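You operate a simulated robot arm through the tools that you are given. There is no shell and no other tool.

You run a simulated robot arm. Do the job below in one go: nothing can be reset, and whatever is moved stays where it is left.

TASK
Put things in order on the top of the bagging bench. At the end: the yellow sponge from the top of the bagging bench stands where the black cone stood; the grey weight from the top of the bagging bench stands on top of the blue strip; the black cone stands where the white cone stood; the white cone is in the purple tote; whatever was shut is shut again. Leave all else as you found it, and nothing knocked over.

The check looks at the end state, three seconds after you hand in, the way a careful person would. Anything else that was tipped, shoved, dropped, spilled or broken makes it a failure.

THE ROBOT
A 7-joint arm with a two-finger parallel gripper, fixed in place. Base frame: the origin is at the foot of the arm, x ahead of it, y to its left, z up; the work surface is at about z = 0. Lengths are in mm, angles in rad, forces in N, time in s.
With the tool pointing down near the work surface it reaches from about 220 to 580 mm from the base axis. Its first joint turns from -1.152 to 1.152 rad. Payload 2.5 kg.
Tool frame: the origin (TCP) lies between the finger pads and is the grasp point; the fingertips stand 23 mm ahead of it; z points along the fingers, y is the line along which they close. The gripper opens to 94 mm. The fingers are 38 mm wide and 10 mm thick; the gripper's body (54 by 96 mm) begins 39 mm behind the TCP.
Orientation is told as [roll, pitch, yaw] about the base's x, y, z axes, in that order, counted from this pose: with the fingers straight down and closing along the base's y, the tool's x points along the base's -x, its y along +y and its z along -z.

THE INTERFACE
- The arm moves only by the tool jog_arm. Its argument "increments" is a list of rows, each a list of 7 numbers: the opening, from 0 (shut) to 1 (fully open), then the shift along the base's x, y, z in mm, then the turn, a rotation vector about the base's x, y, z in degrees. In form: [[fingers, dx, dy, dz, wx, wy, wz], ...]. A call has 1 to 20 rows; each row is the pose to reach, as a shift and turn from the pose commanded when the call began. Rows are played at 5 a second. More than 50 mm and 0.15 rad between two rows, or a gripper value outside its range, and nothing of the call is played. A pose out of reach is approached as far as the arm can. The call stops where the force on the tool passes 40 N (or 10 N more than at its start, if that is more) or the arm is blocked; 0.2 s more then pass. The fingers move at their own pace (about 108 mm/s each) and stop on an object; they squeeze with about 44 N. The grip force told is the motor's: it shows also when the fingers shut on nothing. Time passes only in rows, and 0.2 s behind the last, so rows that repeat a pose let the fingers close. It gives the time, the measured TCP pose, the force on the tool (base axes), the opening and the grip force at its end, in the units of the frame above (readings bear some noise), with the torque about the TCP (base axes, N m) and any sound that the robot's microphone picked up, and new pictures: "show" is both (left out), scene, wrist or none.
- Cameras (640 x 400 px; columns grow to the right, rows downward): "scene" is fixed at [115.9, -395.8, 543.7]; the picture's right is [0.94, -0.35, 0.00], its down [-0.23, -0.62, -0.75] and it looks along [0.26, 0.70, -0.66] (base axes); focal length 214 px, centre (320, 200). "wrist" rides on the gripper at [86, 16, -74] in the tool frame; the picture's right is [-0.18, 0.98, 0.00], its down [-0.58, -0.11, -0.81] and it looks along [-0.79, -0.15, 0.59] (tool axes); focal length 243 px, centre (320, 200). There is no depth. A picture from a camera that has moved, and an enlarged one, comes with that camera's place and axes in the base frame and with its lens. The place of the scene camera against the robot may be out by one fixed shift of up to 25 mm in any direction.
- enlarge(camera, box): a new picture of the part [left, top, right, bottom] of that camera's present view, enlarged. It takes no simulated time.
- hand_in(): hands the job in; it is judged then, once.

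Places have to be worked out from the pictures, the camera data and where the tool is seen. Open the gripper and draw the arm clear of the work before you hand the job in, unless the task says otherwise.

The tools are called by a JSON object that holds its "method" and its "body". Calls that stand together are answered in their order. jog_arm: Moves the arm, as the interface text tells. Its arguments: {"type":"object","properties":{"increments":{"type":"array","items":{"type":"array","items":{"type":"number"}}},"show":{"type":"string","enum":["both","scene","wrist","none"]}},"required":["increments"]} The other tools are called the same way: enlarge (camera, box) takes an enlarged picture of a part of a camera's view; hand_in () hands the job in.

At the start:

```text
time_s: 0.0
tool_pos: [361.1, -70.8, 428.3]
orientation: [0.001, 0.001, -0.001]
ft_force: [-0.2, 0.3, 0.3]
torque: [-0.01, 0.01, -0.01]
opening: 94.0
gripper_force: 0.0
```

scene: 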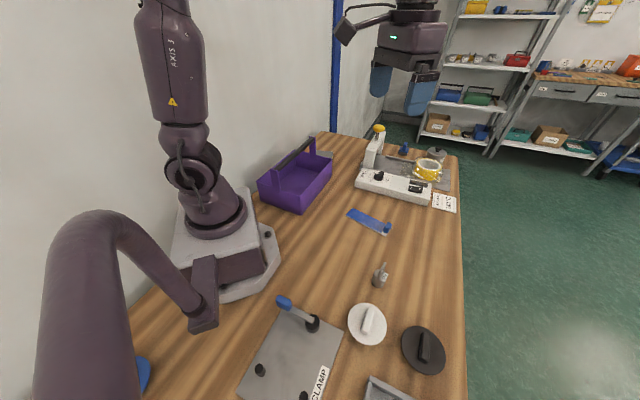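
wrist: 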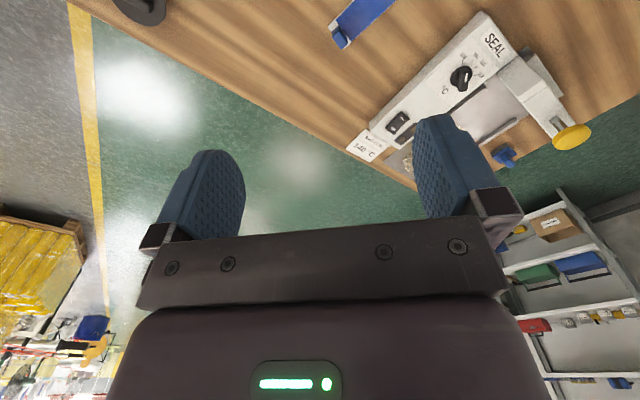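

The scene shows the bench with a tote, sealer, blue strip, a grey weight, a white and a black "cone" (disc with handle?), a clamp and a tray at the bottom. I'll enlarge several parts before moving.

{"method": "enlarge", "body": {"camera": "scene", "box": [220, 280, 480, 400]}}

{"method": "enlarge", "body": {"camera": "scene", "box": [240, 120, 480, 270]}}

{"method": "enlarge", "body": {"camera": "scene", "box": [320, 200, 480, 300]}}

{"method": "enlarge", "body": {"camera": "scene", "box": [100, 300, 260, 400]}}

```text
2.46 times, centred on (350, 340) of scene
camera zoom: at [115.9, -395.8, 543.7], right [0.94, -0.35, 0.0], down [-0.23, -0.62, -0.75], along [0.26, 0.7, -0.66], focal length 528 px, centre (246, -145)
```

zoom: 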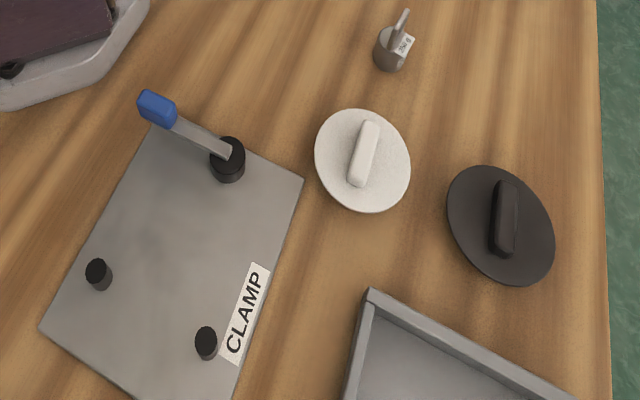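

```text
2.67 times, centred on (360, 195) of scene
camera zoom: at [115.9, -395.8, 543.7], right [0.94, -0.35, 0.0], down [-0.23, -0.62, -0.75], along [0.26, 0.7, -0.66], focal length 572 px, centre (213, 213)
```

zoom: 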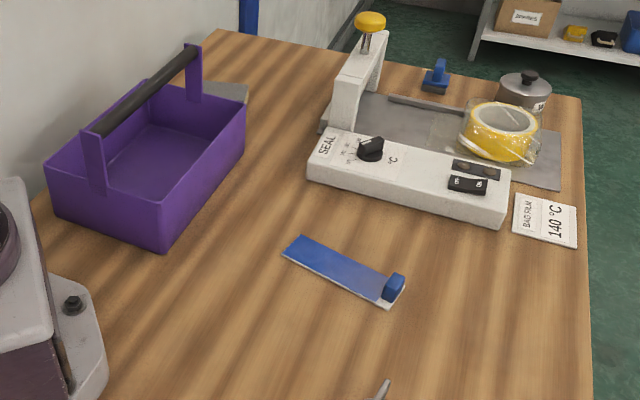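

```text
4.00 times, centred on (400, 250) of scene
camera zoom: at [115.9, -395.8, 543.7], right [0.94, -0.35, 0.0], down [-0.23, -0.62, -0.75], along [0.26, 0.7, -0.66], focal length 858 px, centre (0, 0)
```

zoom: 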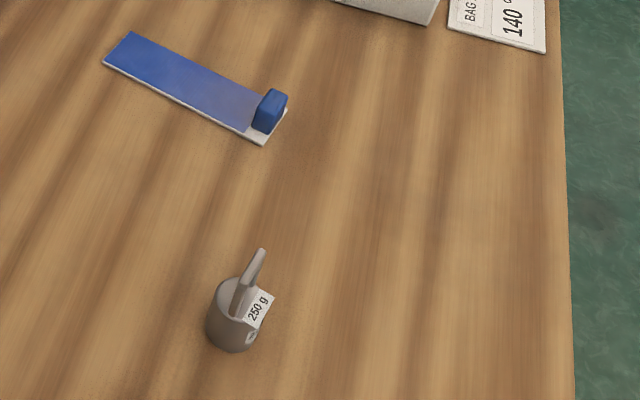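

```text
4.00 times, centred on (180, 350) of scene
camera zoom: at [115.9, -395.8, 543.7], right [0.94, -0.35, 0.0], down [-0.23, -0.62, -0.75], along [0.26, 0.7, -0.66], focal length 858 px, centre (880, -400)
```

zoom: 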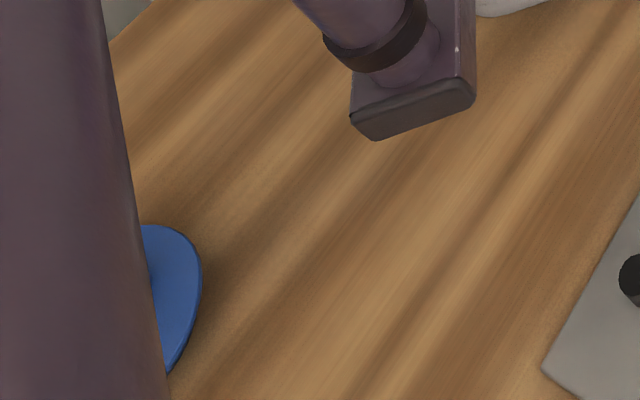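

The sponge and cones are not visible yet; they may be hidden by the arm or under lids. I'll tilt the wrist so its camera looks down at the bench and survey.

{"method": "jog_arm", "body": {"increments": [[1, 0, 0, 0, 0, 8, 0], [1, 0, 0, 0, 0, 16, 0], [1, 0, 0, 0, 0, 24, 0], [1, 0, 0, 0, 0, 32, 0], [1, 0, 0, 0, 0, 40, 0], [1, 0, 0, 0, 0, 40, 0]]}}

```text
time_s: 1.4
tool_pos: [338.8, -75.4, 430.7]
orientation: [0.002, 0.561, 0.0]
ft_force: [0.5, 0.1, -0.7]
torque: [-0.01, 0.0, -0.01]
opening: 93.7
gripper_force: 0.1
out of reach, approached as far as the arm can: row 4, 5, 6
camera wrist: at [306.4, -59.6, 539.7], right [0.16, 0.98, -0.1], down [0.92, -0.11, 0.37], along [0.36, -0.15, -0.92], focal length 243 px, centre (320, 200)
```

scene: 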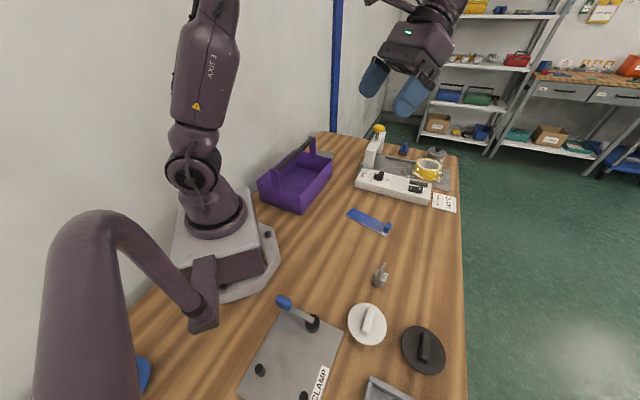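
wrist: 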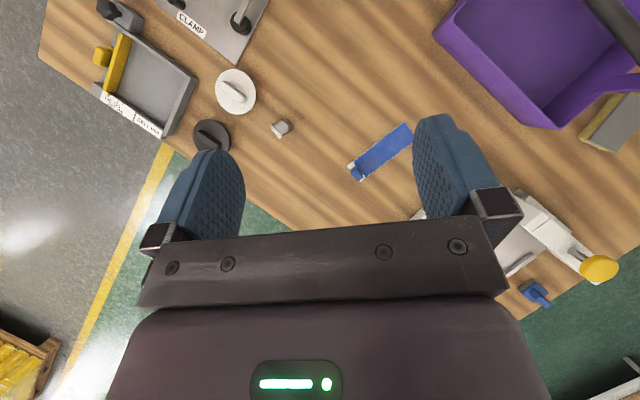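

Now a grey tray with a yellow bar appears beyond the black disc. I'll enlarge that and the rest of the wrist view.

{"method": "enlarge", "body": {"camera": "wrist", "box": [40, 0, 300, 160]}}

{"method": "enlarge", "body": {"camera": "wrist", "box": [260, 60, 460, 190]}}

{"method": "enlarge", "body": {"camera": "wrist", "box": [420, 0, 640, 310]}}

```text
2.46 times, centred on (170, 80) of wrist
camera zoom: at [306.4, -59.6, 539.7], right [0.16, 0.98, -0.1], down [0.92, -0.11, 0.37], along [0.36, -0.15, -0.92], focal length 597 px, centre (689, 495)
```

zoom: 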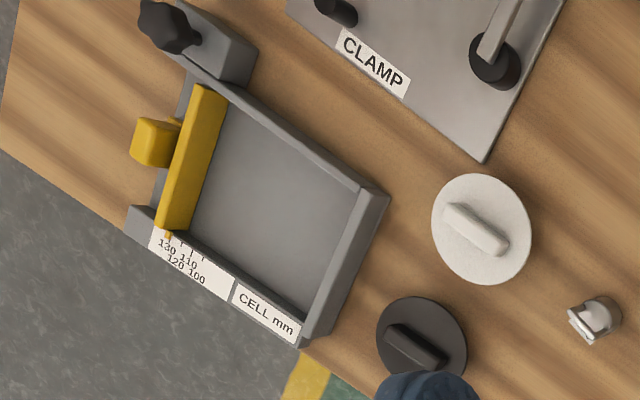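

```text
3.08 times, centred on (360, 125) of wrist
camera zoom: at [306.4, -59.6, 539.7], right [0.16, 0.98, -0.1], down [0.92, -0.11, 0.37], along [0.36, -0.15, -0.92], focal length 746 px, centre (197, 431)
```

zoom: 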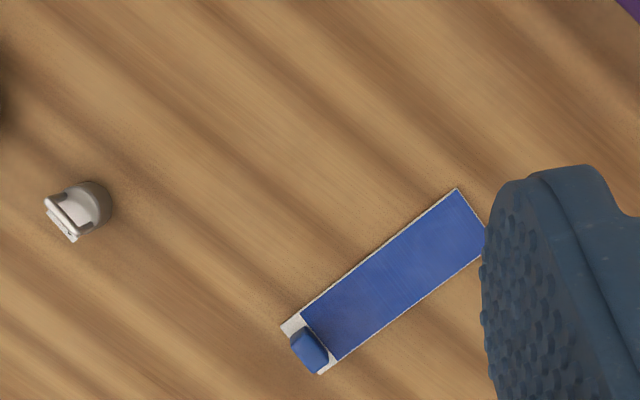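

```text
1.29 times, centred on (530, 155) of wrist
camera zoom: at [306.4, -59.6, 539.7], right [0.16, 0.98, -0.1], down [0.92, -0.11, 0.37], along [0.36, -0.15, -0.92], focal length 313 px, centre (49, 258)
```

zoom: 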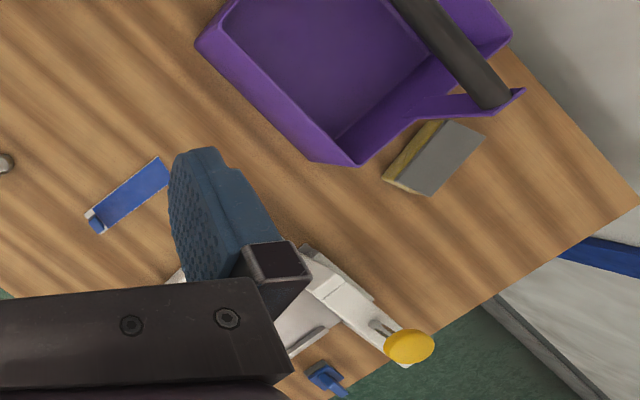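

The sponge (yellow with grey face) lies behind the purple tote; the discs look like lids over wells, with cones probably beneath. I'll go lower near the two discs to look more closely.

{"method": "jog_arm", "body": {"increments": [[1, -10, -29, -29, 0, 0, 0], [1, -20, -58, -58, 0, 0, 0], [1, -30, -87, -87, 0, 0, 0], [1, -40, -116, -116, 0, 0, 0], [1, -50, -145, -145, 0, 0, 0], [1, -60, -175, -175, 0, 0, 0], [1, -60, -175, -175, 0, 0, 0]]}}

```text
time_s: 3.0
tool_pos: [279.7, -251.0, 256.1]
orientation: [0.001, 0.558, -0.001]
ft_force: [0.9, -0.5, 0.2]
torque: [0.0, 0.02, 0.03]
opening: 93.7
gripper_force: 0.1
camera wrist: at [247.3, -235.0, 364.0], right [0.16, 0.98, -0.1], down [0.92, -0.11, 0.38], along [0.36, -0.15, -0.92], focal length 243 px, centre (320, 200)
```

scene: 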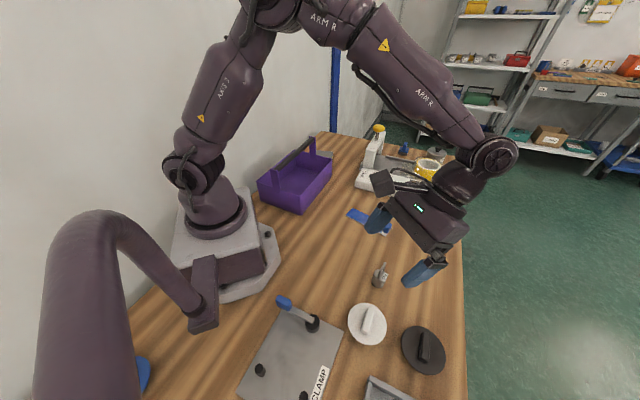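
wrist: 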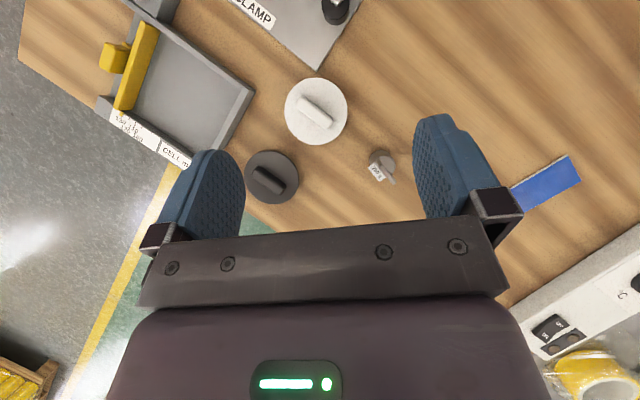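

{"method": "enlarge", "body": {"camera": "wrist", "box": [220, 60, 420, 210]}}

{"method": "enlarge", "body": {"camera": "scene", "box": [335, 290, 455, 380]}}

{"method": "enlarge", "body": {"camera": "scene", "box": [395, 130, 475, 200]}}

```text
2.67 times, centred on (320, 135) of wrist
camera zoom: at [247.3, -235.0, 364.0], right [0.16, 0.98, -0.1], down [0.92, -0.11, 0.38], along [0.36, -0.15, -0.92], focal length 647 px, centre (320, 373)
```

zoom: 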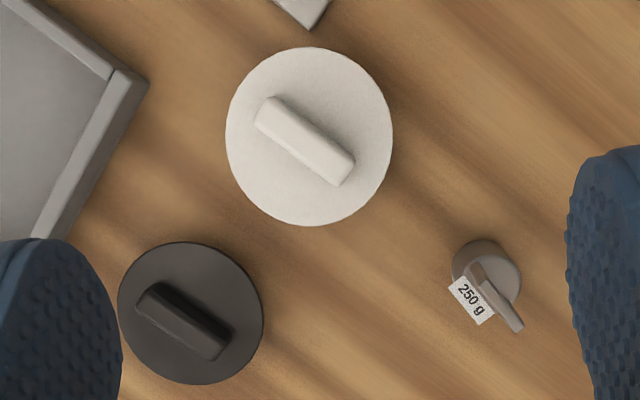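

```text
4.44 times, centred on (395, 335) of scene
camera zoom: at [115.9, -395.8, 543.7], right [0.94, -0.35, 0.0], down [-0.23, -0.62, -0.75], along [0.26, 0.7, -0.66], focal length 953 px, centre (-13, -400)
```

zoom: 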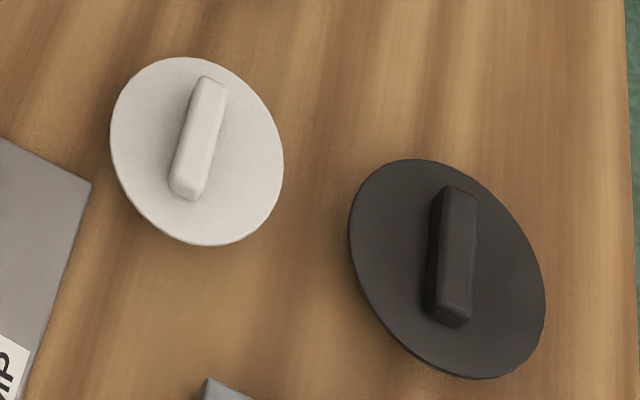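

```text
5.71 times, centred on (435, 165) of scene
camera zoom: at [115.9, -395.8, 543.7], right [0.94, -0.35, 0.0], down [-0.23, -0.62, -0.75], along [0.26, 0.7, -0.66], focal length 1226 px, centre (-337, 400)
```

zoom: 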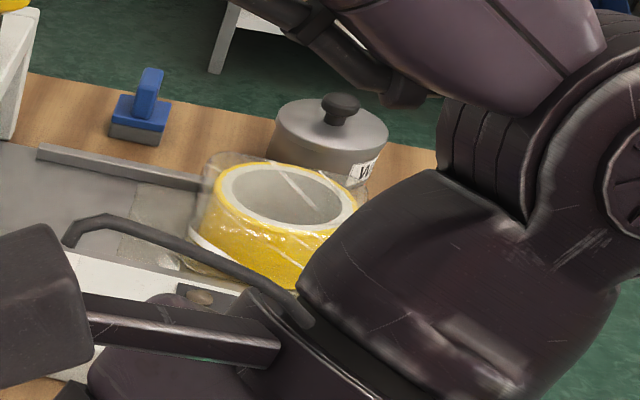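

The discs and the weight seem close to the surface; I need a side view to judge their height. I'll untilt the tool first, staying high.

{"method": "jog_arm", "body": {"increments": [[1, 0, 12, 0, 0, -8, 0], [1, 0, 24, 0, 0, -16, 0], [1, 0, 36, 0, 0, -24, 0], [1, 0, 48, 0, 0, -31.97, 0], [1, 0, 90, 0, 0, -31.97, 0], [1, 0, 130, 0, 0, -31.97, 0]], "show": "none"}}

```text
time_s: 4.4
tool_pos: [279.1, -122.3, 254.1]
orientation: [0.0, 0.0, 0.0]
ft_force: [0.3, 0.2, 0.7]
torque: [0.04, 0.04, -0.02]
opening: 94.1
gripper_force: 0.0
```

The tool is upright again. Now I yaw −90° so the camera looks toward −y at the discs, and descend to about z = 110.

{"method": "jog_arm", "body": {"increments": [[1, 0, 0, -10, 0, 0, -8], [1, 0, 0, -20, 0, 0, -16], [1, 0, 0, -30, 0, 0, -24], [1, 0, 0, -40, 0, 0, -32], [1, 0, 0, -50, 0, 0, -40], [1, 0, 0, -60, 0, 0, -48], [1, 0, 0, -70, 0, 0, -56], [1, 0, 0, -85, 0, 0, -64], [1, 0, 0, -100, 0, 0, -72], [1, 0, 0, -115, 0, 0, -80], [1, 0, 0, -130, 0, 0, -88], [1, 0, 0, -145, 0, 0, -90], [1, 0, 0, -145, 0, 0, -90]]}}

```text
time_s: 7.2
tool_pos: [279.7, -121.8, 107.5]
orientation: [-0.001, 0.001, -1.571]
ft_force: [-0.2, 0.7, -0.8]
torque: [0.03, 0.0, 0.01]
opening: 94.1
gripper_force: 0.1
camera wrist: at [297.0, -35.1, 182.6], right [0.98, -0.19, 0.0], down [-0.11, -0.58, 0.81], along [-0.15, -0.79, -0.59], focal length 243 px, centre (320, 200)
```

scene: 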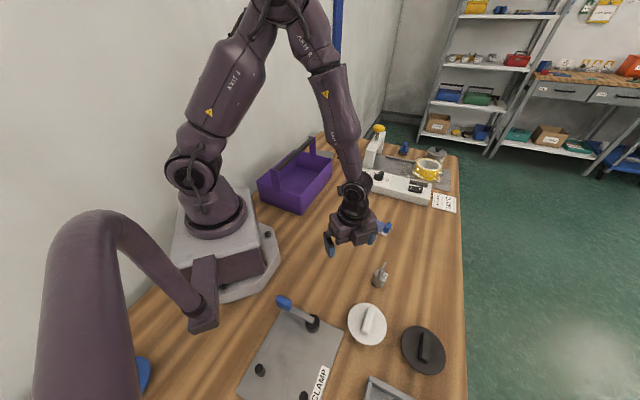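
wrist: 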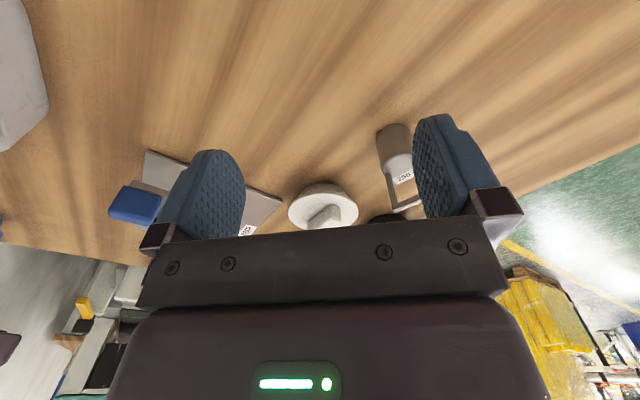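

{"method": "enlarge", "body": {"camera": "wrist", "box": [240, 110, 440, 240]}}

```text
3.08 times, centred on (340, 175) of wrist
camera zoom: at [297.0, -35.1, 182.6], right [0.98, -0.19, 0.0], down [-0.11, -0.58, 0.81], along [-0.15, -0.79, -0.59], focal length 746 px, centre (258, 277)
```

zoom: 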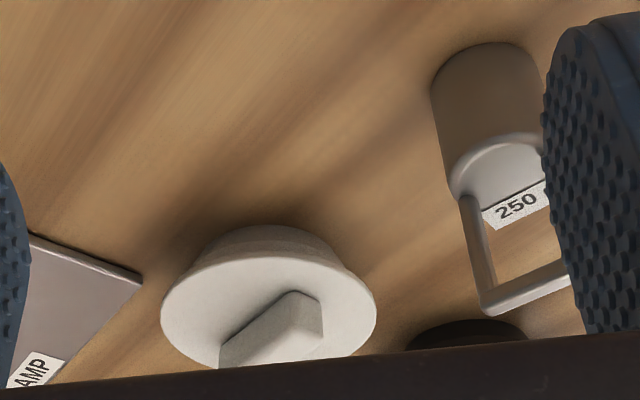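

The discs turn out to be tops of tapered bodies with a bar handle, about 26 mm to the disc — these appear to be the "cones". I'll tilt the tool to see them from a lower angle and check for a lid seam.

{"method": "jog_arm", "body": {"increments": [[1, 0, 0, 0, -8, 0, 0], [1, 0, 0, 0, -16, 0, 0], [1, 0, 0, -5, -24, 0, 0], [1, 0, 0, -10, -32, 0, 0], [1, 0, 0, -10, -38, 0, 0], [1, 0, 0, -10, -38, 0, 0]], "show": "wrist"}}

```text
time_s: 8.6
tool_pos: [279.4, -121.3, 99.3]
orientation: [0.002, -0.665, -1.572]
ft_force: [-0.1, -0.2, -0.3]
torque: [-0.02, -0.03, 0.0]
opening: 93.9
gripper_force: 0.0
camera wrist: at [296.7, -7.7, 105.1], right [0.98, -0.15, 0.11], down [-0.11, 0.04, 0.99], along [-0.15, -0.99, 0.02], focal length 243 px, centre (320, 200)
```

wrist: 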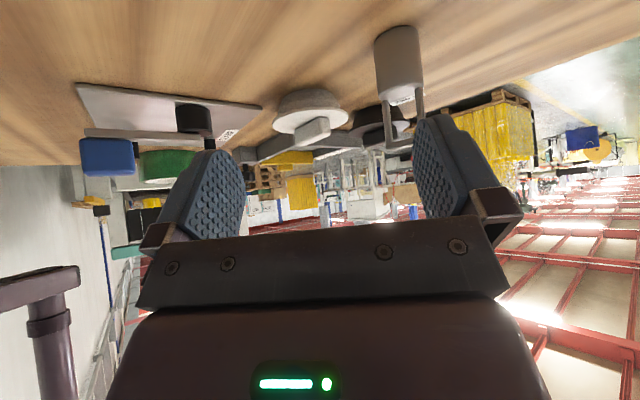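

{"method": "enlarge", "body": {"camera": "wrist", "box": [250, 20, 450, 160]}}

{"method": "enlarge", "body": {"camera": "wrist", "box": [60, 60, 280, 220]}}

```text
2.86 times, centred on (350, 90) of wrist
camera zoom: at [296.7, -7.7, 105.1], right [0.98, -0.15, 0.11], down [-0.11, 0.04, 0.99], along [-0.15, -0.99, 0.02], focal length 693 px, centre (234, 514)
```

zoom: 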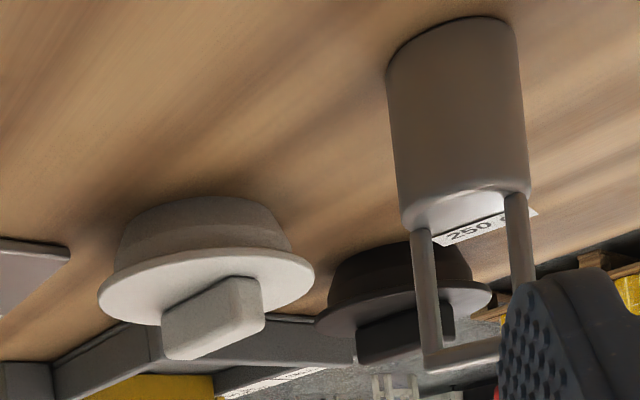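

```text
2.50 times, centred on (170, 140) of wrist
camera zoom: at [296.7, -7.7, 105.1], right [0.98, -0.15, 0.11], down [-0.11, 0.04, 0.99], along [-0.15, -0.99, 0.02], focal length 606 px, centre (695, 350)
```

zoom: 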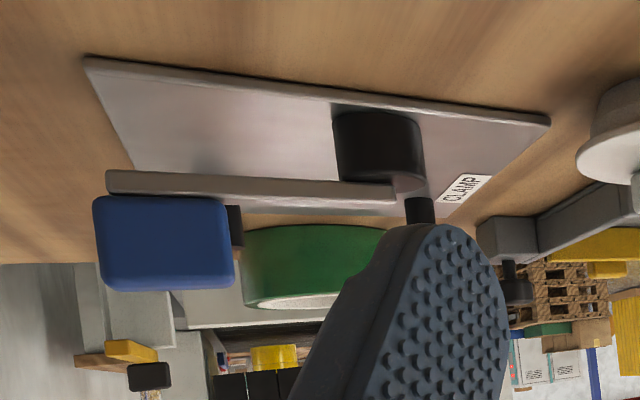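

{"method": "enlarge", "body": {"camera": "wrist", "box": [268, 78, 358, 150]}}

{"method": "enlarge", "body": {"camera": "wrist", "box": [340, 20, 440, 150]}}

```text
5.56 times, centred on (313, 114) of wrist
camera zoom: at [296.7, -7.7, 105.1], right [0.98, -0.15, 0.11], down [-0.11, 0.04, 0.99], along [-0.15, -0.99, 0.02], focal length 1348 px, centre (359, 678)
```

zoom: 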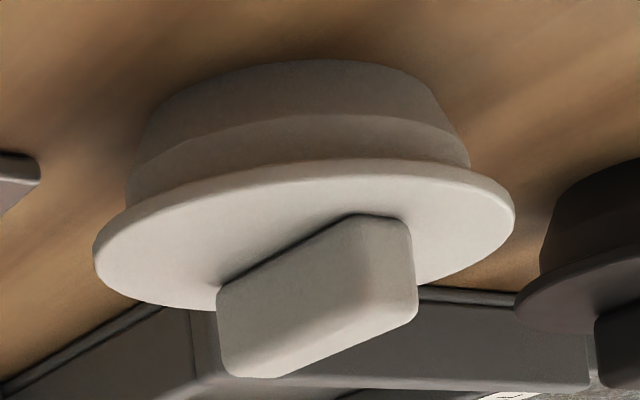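

```text
3.08 times, centred on (390, 85) of wrist
camera zoom: at [296.7, -7.7, 105.1], right [0.98, -0.15, 0.11], down [-0.11, 0.04, 0.99], along [-0.15, -0.99, 0.02], focal length 746 px, centre (105, 554)
```

zoom: 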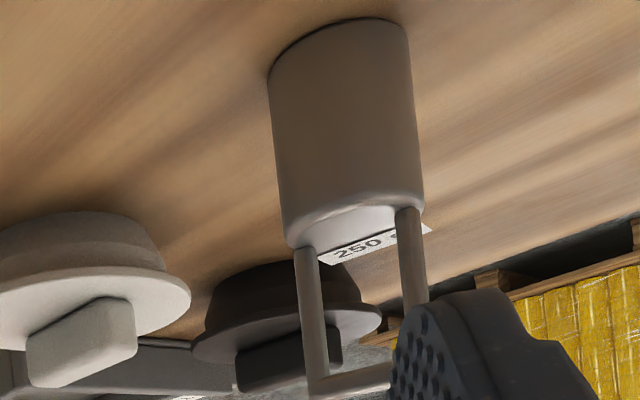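

The cones are single stepped pieces (flange top ≈ z 27, bar handle to ≈ z 45), with both bars running at about 45° in the base xy. White is at about (254,-275), black about (334,-355). Next I untilt, rise, and go look at the tote and sponge.

{"method": "jog_arm", "body": {"increments": [[1, 0, 0, 30, 8, 0, 0], [1, 0, 0, 60, 16, 0, 0], [1, 0, 0, 90, 24, 0, 0], [1, 0, 0, 120, 32, 0, 0], [1, 0, 0, 150, 38, 0, 0], [1, 0, 40, 180, 38, 0, 0], [1, 0, 80, 210, 38, 0, 0], [1, 0, 120, 240, 38, 0, 0], [1, 0, 160, 270, 38, 0, 0]], "show": "none"}}

{"method": "jog_arm", "body": {"increments": [[1, 0, 0, 0, 0, 0, 8], [1, 0, 0, 0, 0, 0, 16], [1, 0, 0, 0, 0, 0, 24], [1, 0, 0, 0, 0, 0, 32], [1, 0, 0, 0, 0, 0, 40], [1, 0, 0, 0, 0, 0, 48], [1, 0, 0, 0, 0, 0, 56], [1, 0, 0, 0, 0, 0, 64], [1, 0, 0, 0, 0, 0, 72], [1, 0, 0, 0, 0, 0, 80], [1, 0, 0, 0, 0, 0, 88], [1, 0, 0, 0, 0, 0, 96], [1, 0, 0, 0, 0, 0, 104], [1, 0, 0, 0, 0, 0, 112], [1, 0, 0, 0, 0, 0, 120], [1, 0, 0, 0, 0, 0, 128], [1, 0, 0, 0, 0, 0, 135], [1, 0, 0, 0, 0, 0, 135]]}}

```text
time_s: 10.6
tool_pos: [278.7, 36.9, 373.4]
orientation: [0.001, 0.001, -1.571]
ft_force: [-0.5, 0.4, 0.0]
torque: [-0.01, 0.0, 0.01]
opening: 94.1
gripper_force: 0.1
```

```text
time_s: 14.4
tool_pos: [280.4, 39.9, 370.1]
orientation: [-0.001, 0.0, 0.787]
ft_force: [0.5, -0.1, -0.2]
torque: [0.04, 0.0, -0.01]
opening: 94.1
gripper_force: 0.1
camera wrist: at [208.9, -10.8, 444.4], right [-0.57, 0.82, 0.0], down [0.49, 0.34, 0.81], along [0.66, 0.46, -0.59], focal length 243 px, centre (320, 200)
```

scene: 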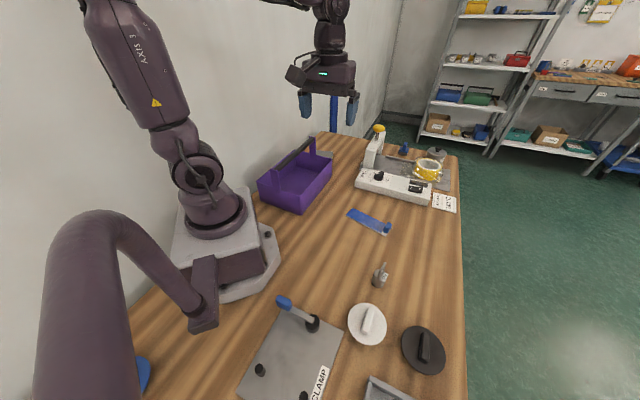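
wrist: 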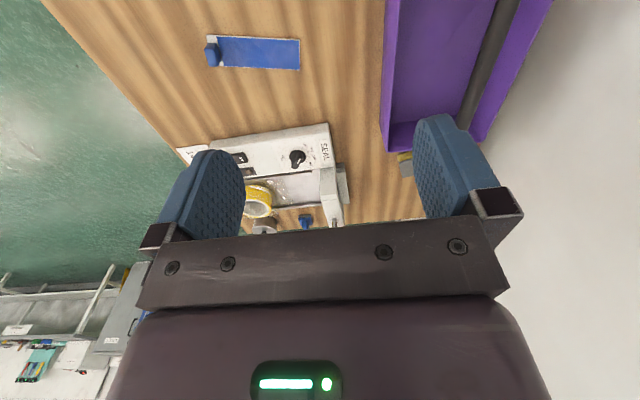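

I rotate further to yaw ≈ 80° and shift so the tote and the sponge are in the upper part of the wrist picture.

{"method": "jog_arm", "body": {"increments": [[1, 10, 10, 0, 0, 0, 8], [1, 20, 20, 0, 0, 0, 16], [1, 30, 30, 0, 0, 0, 24], [1, 40, 40, 0, 0, 0, 32], [1, 50, 50, 0, 0, 0, 35], [1, 60, 60, 0, 0, 0, 35], [1, 60, 60, 0, 0, 0, 35]], "show": "wrist"}}

```text
time_s: 16.0
tool_pos: [340.3, 98.8, 368.0]
orientation: [0.0, 0.0, 1.398]
ft_force: [-0.9, 0.4, -0.3]
torque: [0.04, -0.03, 0.01]
opening: 94.1
gripper_force: 0.0
camera wrist: at [310.5, 16.5, 444.3], right [-0.94, 0.35, 0.0], down [0.21, 0.55, 0.81], along [0.28, 0.75, -0.59], focal length 243 px, centre (320, 200)
```

wrist: 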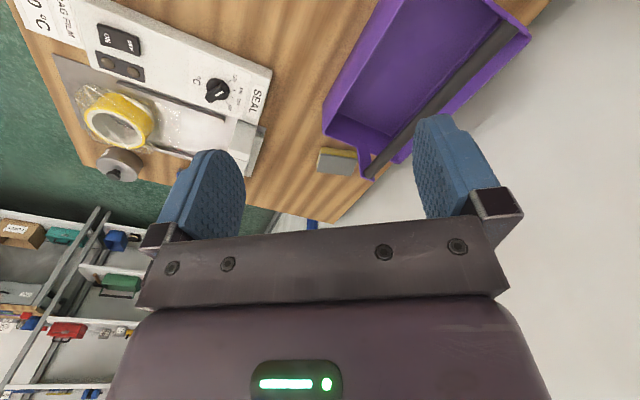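

{"method": "enlarge", "body": {"camera": "wrist", "box": [300, 0, 540, 200]}}

{"method": "enlarge", "body": {"camera": "scene", "box": [245, 120, 345, 220]}}

```text
2.00 times, centred on (420, 100) of wrist
camera zoom: at [310.5, 16.5, 444.3], right [-0.94, 0.35, 0.0], down [0.21, 0.55, 0.81], along [0.28, 0.75, -0.59], focal length 485 px, centre (120, 400)
```

zoom: 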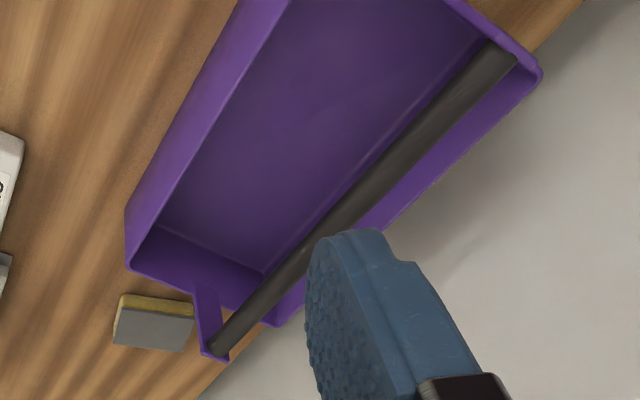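

```text
4.00 times, centred on (295, 170) of scene
camera zoom: at [115.9, -395.8, 543.7], right [0.94, -0.35, 0.0], down [-0.23, -0.62, -0.75], along [0.26, 0.7, -0.66], focal length 858 px, centre (420, 320)
```

zoom: 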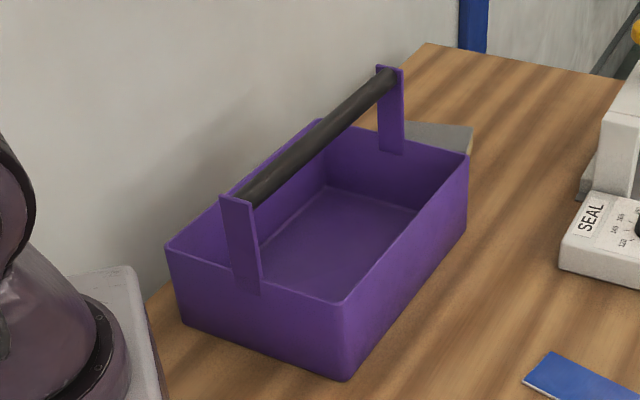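

The tote is about 165 mm wide with its long axis at 45°, rim z≈92, bar at z≈157 over its midline; the sponge is about 89×59×23 at about (423,430). I'll start with the white cone: carry the tool above it with yaw 45°.

{"method": "jog_arm", "body": {"increments": [[1, -9, -37, -10, 0, 0, -4], [1, -17, -75, -25, 0, 0, -8], [1, -26, -112, -45, 0, 0, -12], [1, -34, -150, -65, 0, 0, -16], [1, -43, -187, -85, 0, 0, -20], [1, -52, -224, -110, 0, 0, -24], [1, -60, -262, -135, 0, 0, -28], [1, -69, -299, -160, 0, 0, -32], [1, -77, -337, -185, 0, 0, -35], [1, -86, -374, -210, 0, 0, -35], [1, -86, -374, -210, 0, 0, -35]]}}

```text
time_s: 18.4
tool_pos: [252.6, -275.7, 162.5]
orientation: [0.001, -0.001, 0.785]
ft_force: [0.9, -0.5, -0.3]
torque: [-0.01, -0.04, 0.0]
opening: 94.1
gripper_force: 0.0
camera wrist: at [181.5, -325.8, 236.5], right [-0.57, 0.82, 0.0], down [0.49, 0.33, 0.81], along [0.67, 0.46, -0.59], focal length 243 px, centre (320, 200)
```

scene: 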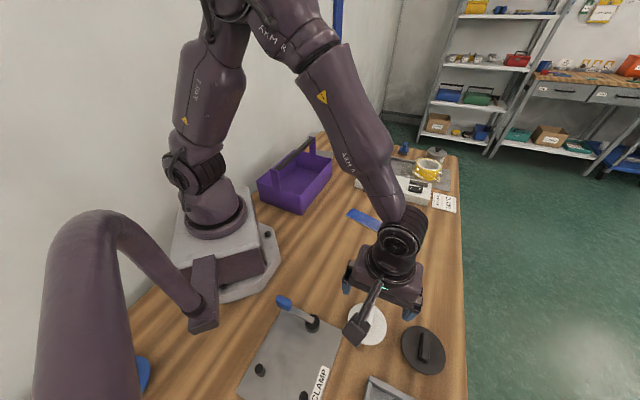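
wrist: 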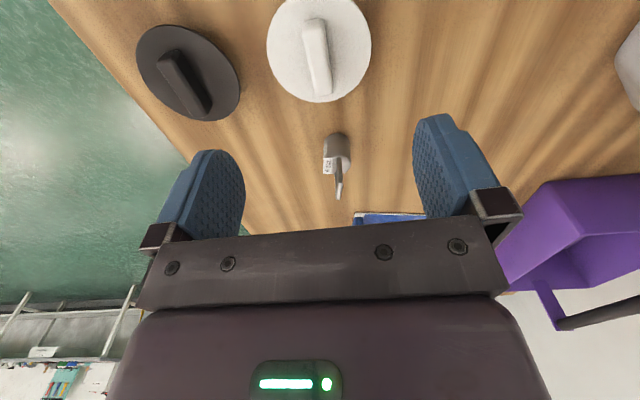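

{"method": "enlarge", "body": {"camera": "wrist", "box": [130, 0, 380, 210]}}

```text
1.90 times, centred on (255, 105) of wrist
camera zoom: at [181.5, -325.8, 236.5], right [-0.57, 0.82, 0.0], down [0.49, 0.33, 0.81], along [0.67, 0.46, -0.59], focal length 462 px, centre (444, 381)
```

zoom: 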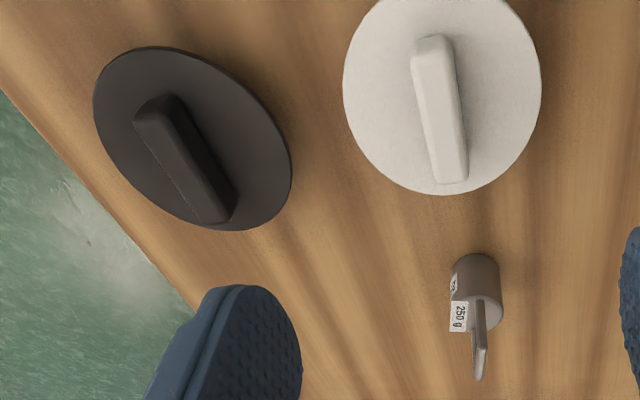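

Handle of the white cone: centre about (255.5,-276), along 45°, so yaw 45° is right. I lean the tool 20° (needed later to clear the tote's bar), half-close, and lower to z≈100.

{"method": "jog_arm", "body": {"increments": [[0.5, -1, -2, -15, 5, -5, 0], [0.5, -2, -4, -30, 10, -10, 0], [0.5, -2, -5.3, -45, 14.14, -14.14, 0], [0.5, -2, -5.3, -62, 14.14, -14.14, 0], [0.5, -2, -5.3, -62, 14.14, -14.14, 0]]}}

```text
time_s: 19.6
tool_pos: [252.4, -280.2, 97.5]
orientation: [0.002, -0.349, 0.785]
ft_force: [0.1, 0.8, -0.7]
torque: [0.0, -0.01, 0.0]
opening: 47.3
gripper_force: 0.0
camera wrist: at [165.8, -344.7, 138.6], right [-0.57, 0.82, 0.06], down [0.27, 0.12, 0.96], along [0.77, 0.56, -0.28], focal length 243 px, centre (320, 200)
```

scene: 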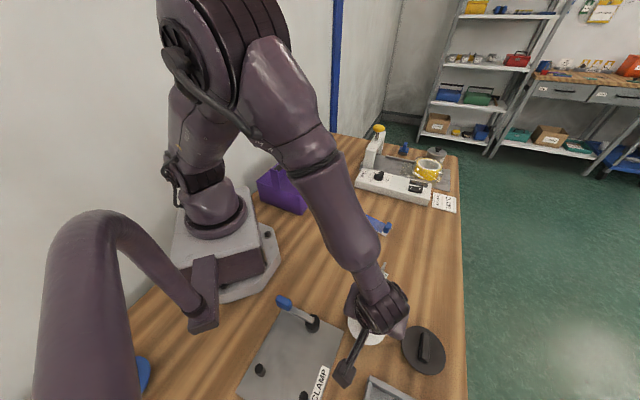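
wrist: 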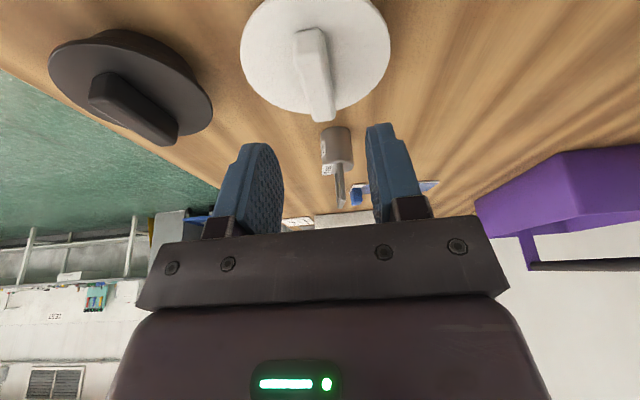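

The handle lines up between the fingers. I descend to z≈57 slowly.

{"method": "jog_arm", "body": {"increments": [[0.5, -1, -0.5, -15, 0, 0, 0], [0.5, -1, -0.5, -28, 0, 0, 0], [0.5, -1, -0.5, -36, 0, 0, 0], [0.5, -1, -0.5, -40, 0, 0, 0], [0.5, -1, -0.5, -40, 0, 0, 0]]}}

{"method": "enlarge", "body": {"camera": "wrist", "box": [220, 60, 440, 240]}}

```text
time_s: 20.8
tool_pos: [251.5, -282.6, 58.5]
orientation: [0.002, -0.348, 0.784]
ft_force: [0.3, -0.1, -0.7]
torque: [-0.01, -0.01, -0.01]
opening: 47.0
gripper_force: 0.0
camera wrist: at [165.3, -346.2, 98.8], right [-0.57, 0.82, 0.06], down [0.27, 0.11, 0.96], along [0.77, 0.56, -0.29], focal length 243 px, centre (320, 200)
```

scene: 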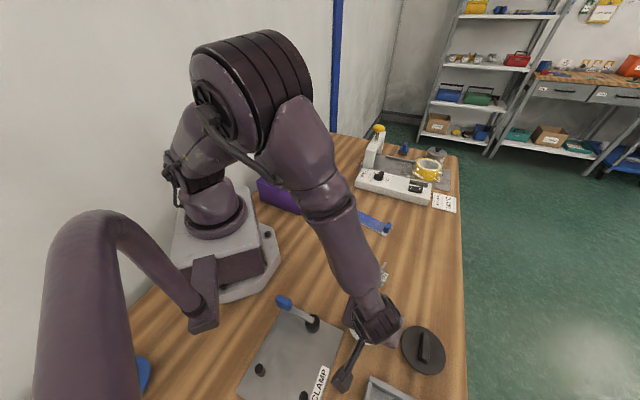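
wrist: 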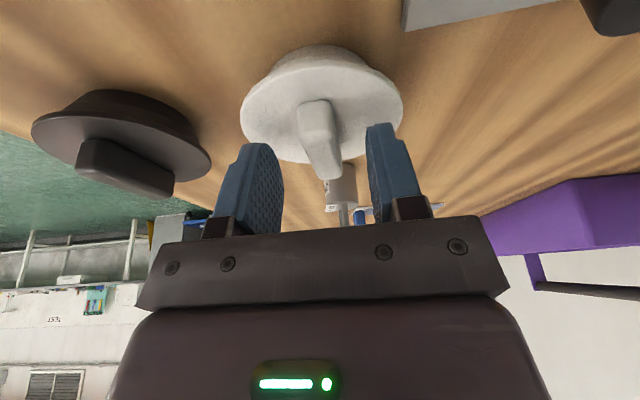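

```text
2.22 times, centred on (330, 150) of wrist
camera zoom: at [165.3, -346.2, 98.8], right [-0.57, 0.82, 0.06], down [0.27, 0.11, 0.96], along [0.77, 0.56, -0.29], focal length 539 px, centre (298, 311)
```

zoom: 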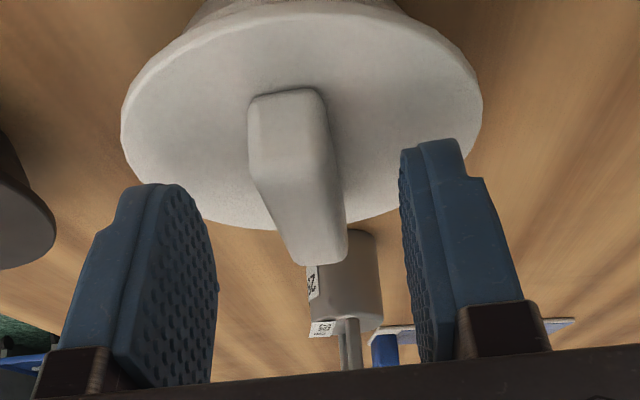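

The fingers straddle the bar handle with tips just above the flange. I lower 2 mm and close.

{"method": "jog_arm", "body": {"increments": [[0.5, 0, 0, -2, 0, 0, 0], [0, 0, 0, -2, 0, 0, 0], [0, 0, 0, -2, 0, 0, 0], [0, 0, 0, -2, 0, 0, 0], [0, 0, 0, -2, 0, 0, 0]]}}

{"method": "enlarge", "body": {"camera": "wrist", "box": [220, 20, 440, 240]}}

```text
time_s: 22.0
tool_pos: [250.0, -282.2, 56.5]
orientation: [0.0, -0.349, 0.785]
ft_force: [0.6, 0.3, 0.4]
torque: [0.03, -0.07, 0.0]
opening: 14.9
gripper_force: 44.6
camera wrist: at [165.3, -345.9, 96.9], right [-0.57, 0.82, 0.06], down [0.27, 0.11, 0.96], along [0.77, 0.56, -0.29], focal length 243 px, centre (320, 200)
```

scene: 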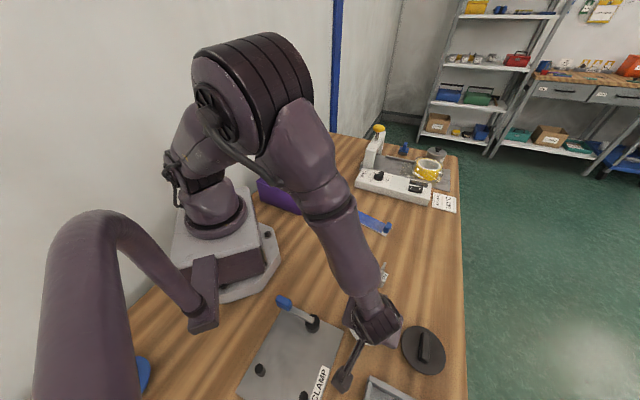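
wrist: 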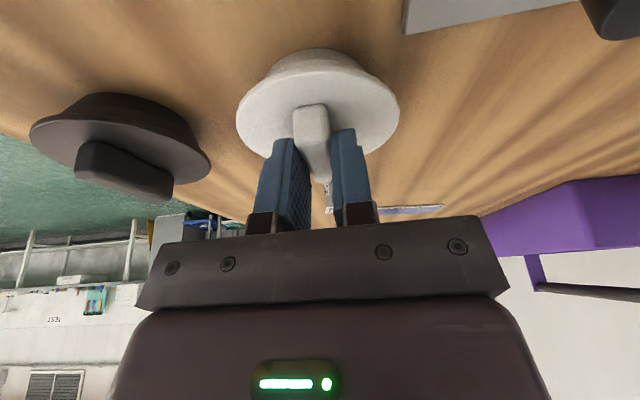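

```text
1.82 times, centred on (330, 130) of wrist
camera zoom: at [165.3, -345.9, 96.9], right [-0.57, 0.82, 0.06], down [0.27, 0.11, 0.96], along [0.77, 0.56, -0.29], focal length 441 px, centre (302, 327)
```

zoom: 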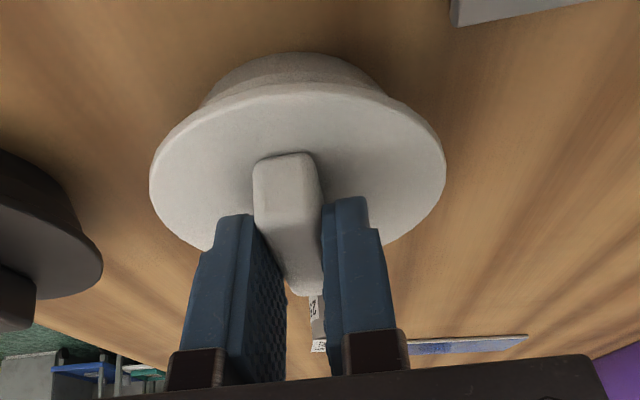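

Gripped at 14.9 mm with 44 N. I lift gently and check.

{"method": "jog_arm", "body": {"increments": [[0, 0, 0, 5, 0, 0, 0], [0, 0, 0, 15, 0, 0, 0], [0, 0, 0, 35, 0, 0, 0], [0, 0, 0, 60, 0, 0, 0], [0, 0, 0, 60, 0, 0, 0]]}}

{"method": "enlarge", "body": {"camera": "wrist", "box": [220, 20, 440, 240]}}

{"method": "enlarge", "body": {"camera": "scene", "box": [300, 250, 460, 390]}}

```text
time_s: 23.2
tool_pos: [250.6, -281.5, 115.1]
orientation: [0.002, -0.349, 0.785]
ft_force: [0.7, 0.6, 0.4]
torque: [-0.02, 0.03, 0.0]
opening: 15.0
gripper_force: 44.2
camera wrist: at [165.1, -344.9, 156.1], right [-0.57, 0.82, 0.06], down [0.27, 0.11, 0.96], along [0.77, 0.56, -0.29], focal length 243 px, centre (320, 200)
```

scene: 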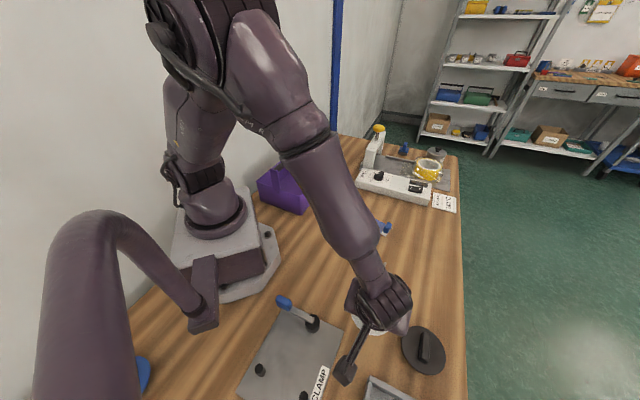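
wrist: 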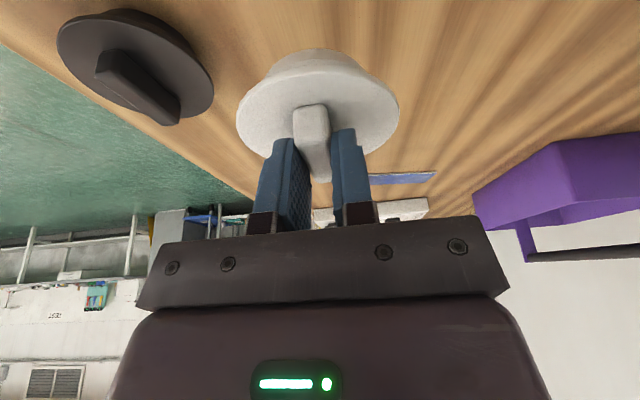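

```text
1.82 times, centred on (330, 130) of wrist
camera zoom: at [165.1, -344.9, 156.1], right [-0.57, 0.82, 0.06], down [0.27, 0.11, 0.96], along [0.77, 0.56, -0.29], focal length 441 px, centre (302, 327)
```

zoom: 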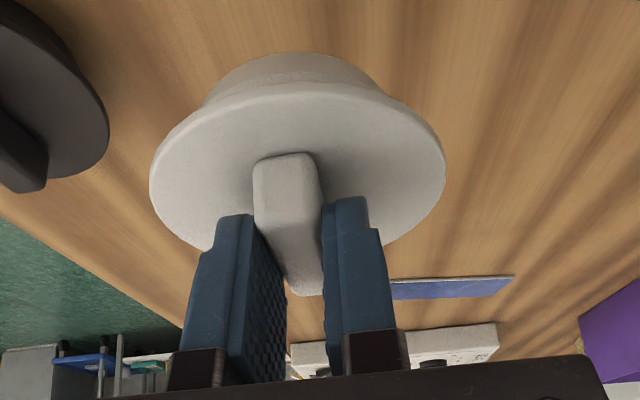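

```text
2.86 times, centred on (380, 320) of scene
camera zoom: at [115.9, -395.8, 543.7], right [0.94, -0.35, 0.0], down [-0.23, -0.62, -0.75], along [0.26, 0.7, -0.66], focal length 613 px, centre (149, -143)
```

zoom: 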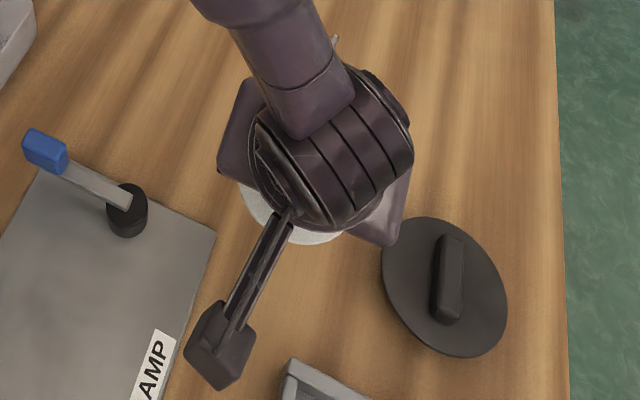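

The cone is held rigidly and upright. I now rise to z≈205 and swing to the bench side of the tote, turning +90° so the lean points away from the tote bar.

{"method": "jog_arm", "body": {"increments": [[0, 0, 0, 40, 0, 0, 0], [0, 0, 5, 80, 0, 0, 5], [0, 6, 40, 90, 0, 0, 12], [0, 14, 80, 90, 0, 0, 20], [0, 22, 122, 90, 0, 0, 28], [0, 30, 164, 90, 0, 0, 36], [0, 38, 206, 90, 0, 0, 44], [0, 46, 248, 90, 0, 0, 52], [0, 54, 290, 90, 0, 0, 60], [0, 62, 332, 90, 0, 0, 68], [0, 70, 374, 90, 0, 0, 76], [0, 78, 416, 90, 0, 0, 84], [0, 84, 446, 90, 0, 0, 90], [0, 87, 468, 90, 0, 0, 90], [0, 87, 468, 90, 0, 0, 90]]}}

{"method": "enlarge", "body": {"camera": "scene", "box": [230, 80, 430, 240]}}

```text
time_s: 26.4
tool_pos: [339.7, 187.3, 206.0]
orientation: [0.002, -0.35, 2.357]
ft_force: [0.6, -0.8, 0.1]
torque: [-0.02, 0.01, 0.02]
opening: 15.1
gripper_force: 43.9
camera wrist: at [404.7, 100.7, 246.8], right [-0.82, -0.57, 0.06], down [-0.11, 0.27, 0.96], along [-0.57, 0.77, -0.29], focal length 243 px, centre (320, 200)
```

scene: 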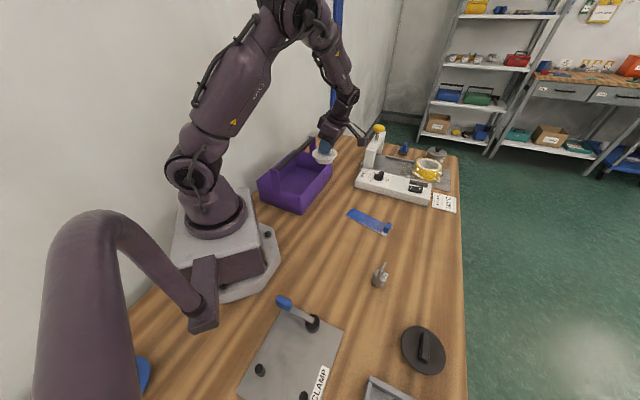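
wrist: 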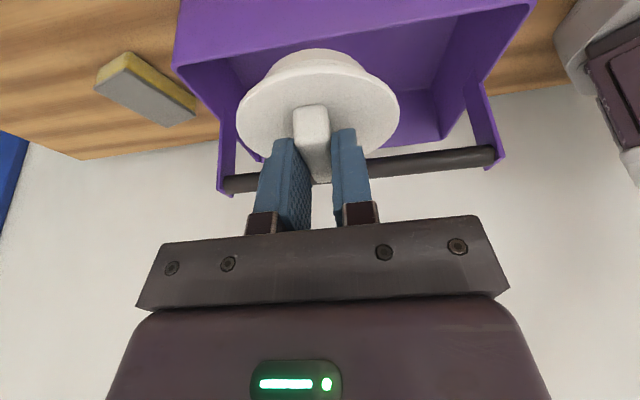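

```text
2.50 times, centred on (330, 160) of scene
camera zoom: at [115.9, -395.8, 543.7], right [0.94, -0.35, 0.0], down [-0.23, -0.62, -0.75], along [0.26, 0.7, -0.66], focal length 536 px, centre (295, 300)
```

zoom: 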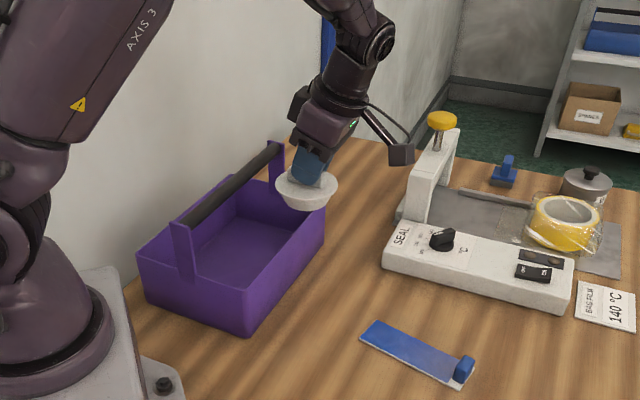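

Good view: near wall rim runs from (401,275) to (222,108), bar axis about 83 mm inside it at z≈157. I bring the cone in over the near wall, below the bar's level, and check before dropping it in.

{"method": "jog_arm", "body": {"increments": [[0, -10, 7, -10, 0, 0, 0], [0, -20.4, 14.7, -29.5, 0, 0, 0], [0, -31.5, 19.4, -46.5, 0, 0, 0], [0, -36, 24.5, -48, 0, 0, 0], [0, -36, 24.5, -48, 0, 0, 0]]}}

{"method": "enlarge", "body": {"camera": "scene", "box": [240, 100, 400, 230]}}

{"method": "enlarge", "body": {"camera": "wrist", "box": [140, 0, 560, 240]}}

```text
time_s: 27.6
tool_pos: [302.4, 210.2, 157.2]
orientation: [0.001, -0.35, 2.357]
ft_force: [-0.5, 0.4, 0.4]
torque: [0.01, -0.02, -0.02]
opening: 14.7
gripper_force: 43.9
camera wrist: at [367.5, 124.0, 197.2], right [-0.82, -0.57, 0.06], down [-0.11, 0.27, 0.96], along [-0.56, 0.77, -0.29], focal length 243 px, centre (320, 200)
```

scene: 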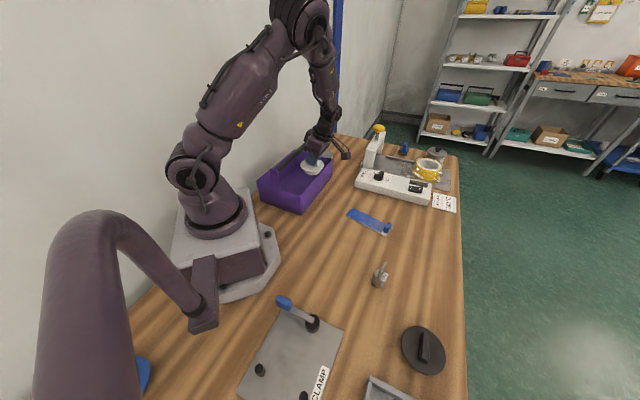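
wrist: 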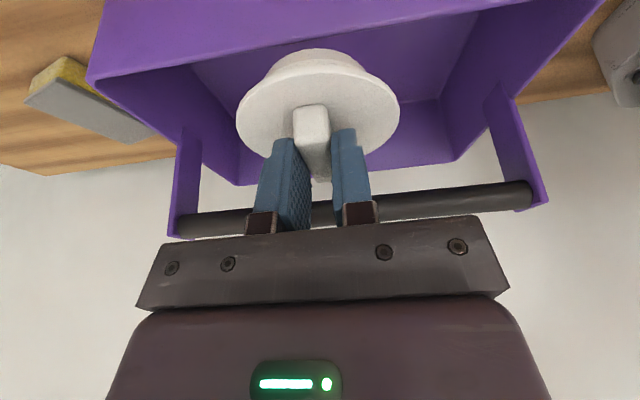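

```text
3.08 times, centred on (320, 165) of scene
camera zoom: at [115.9, -395.8, 543.7], right [0.94, -0.35, 0.0], down [-0.23, -0.62, -0.75], along [0.26, 0.7, -0.66], focal length 660 px, centre (320, 308)
```

zoom: 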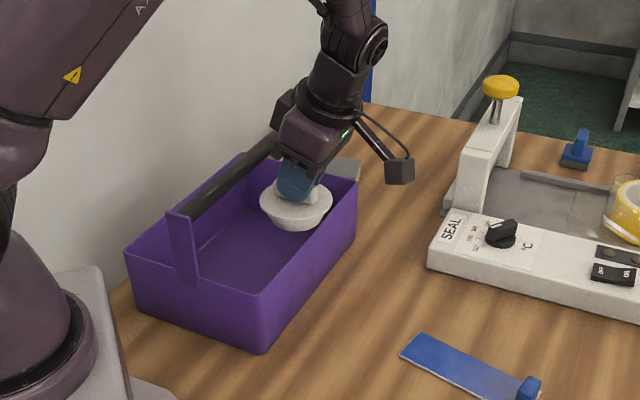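

```text
1.52 times, centred on (350, 120) of wrist
camera zoom: at [367.5, 124.0, 197.2], right [-0.82, -0.57, 0.06], down [-0.11, 0.27, 0.96], along [-0.56, 0.77, -0.29], focal length 370 px, centre (274, 322)
```

zoom: 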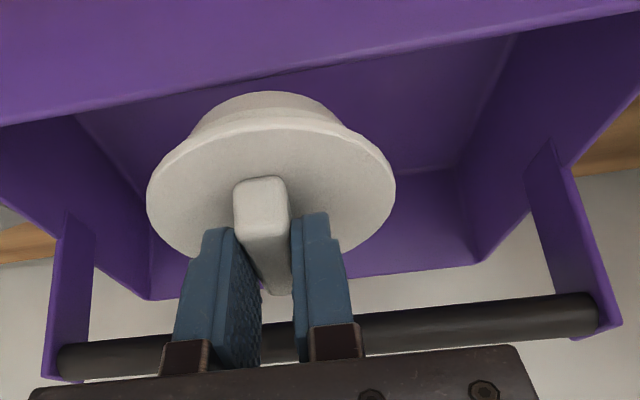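

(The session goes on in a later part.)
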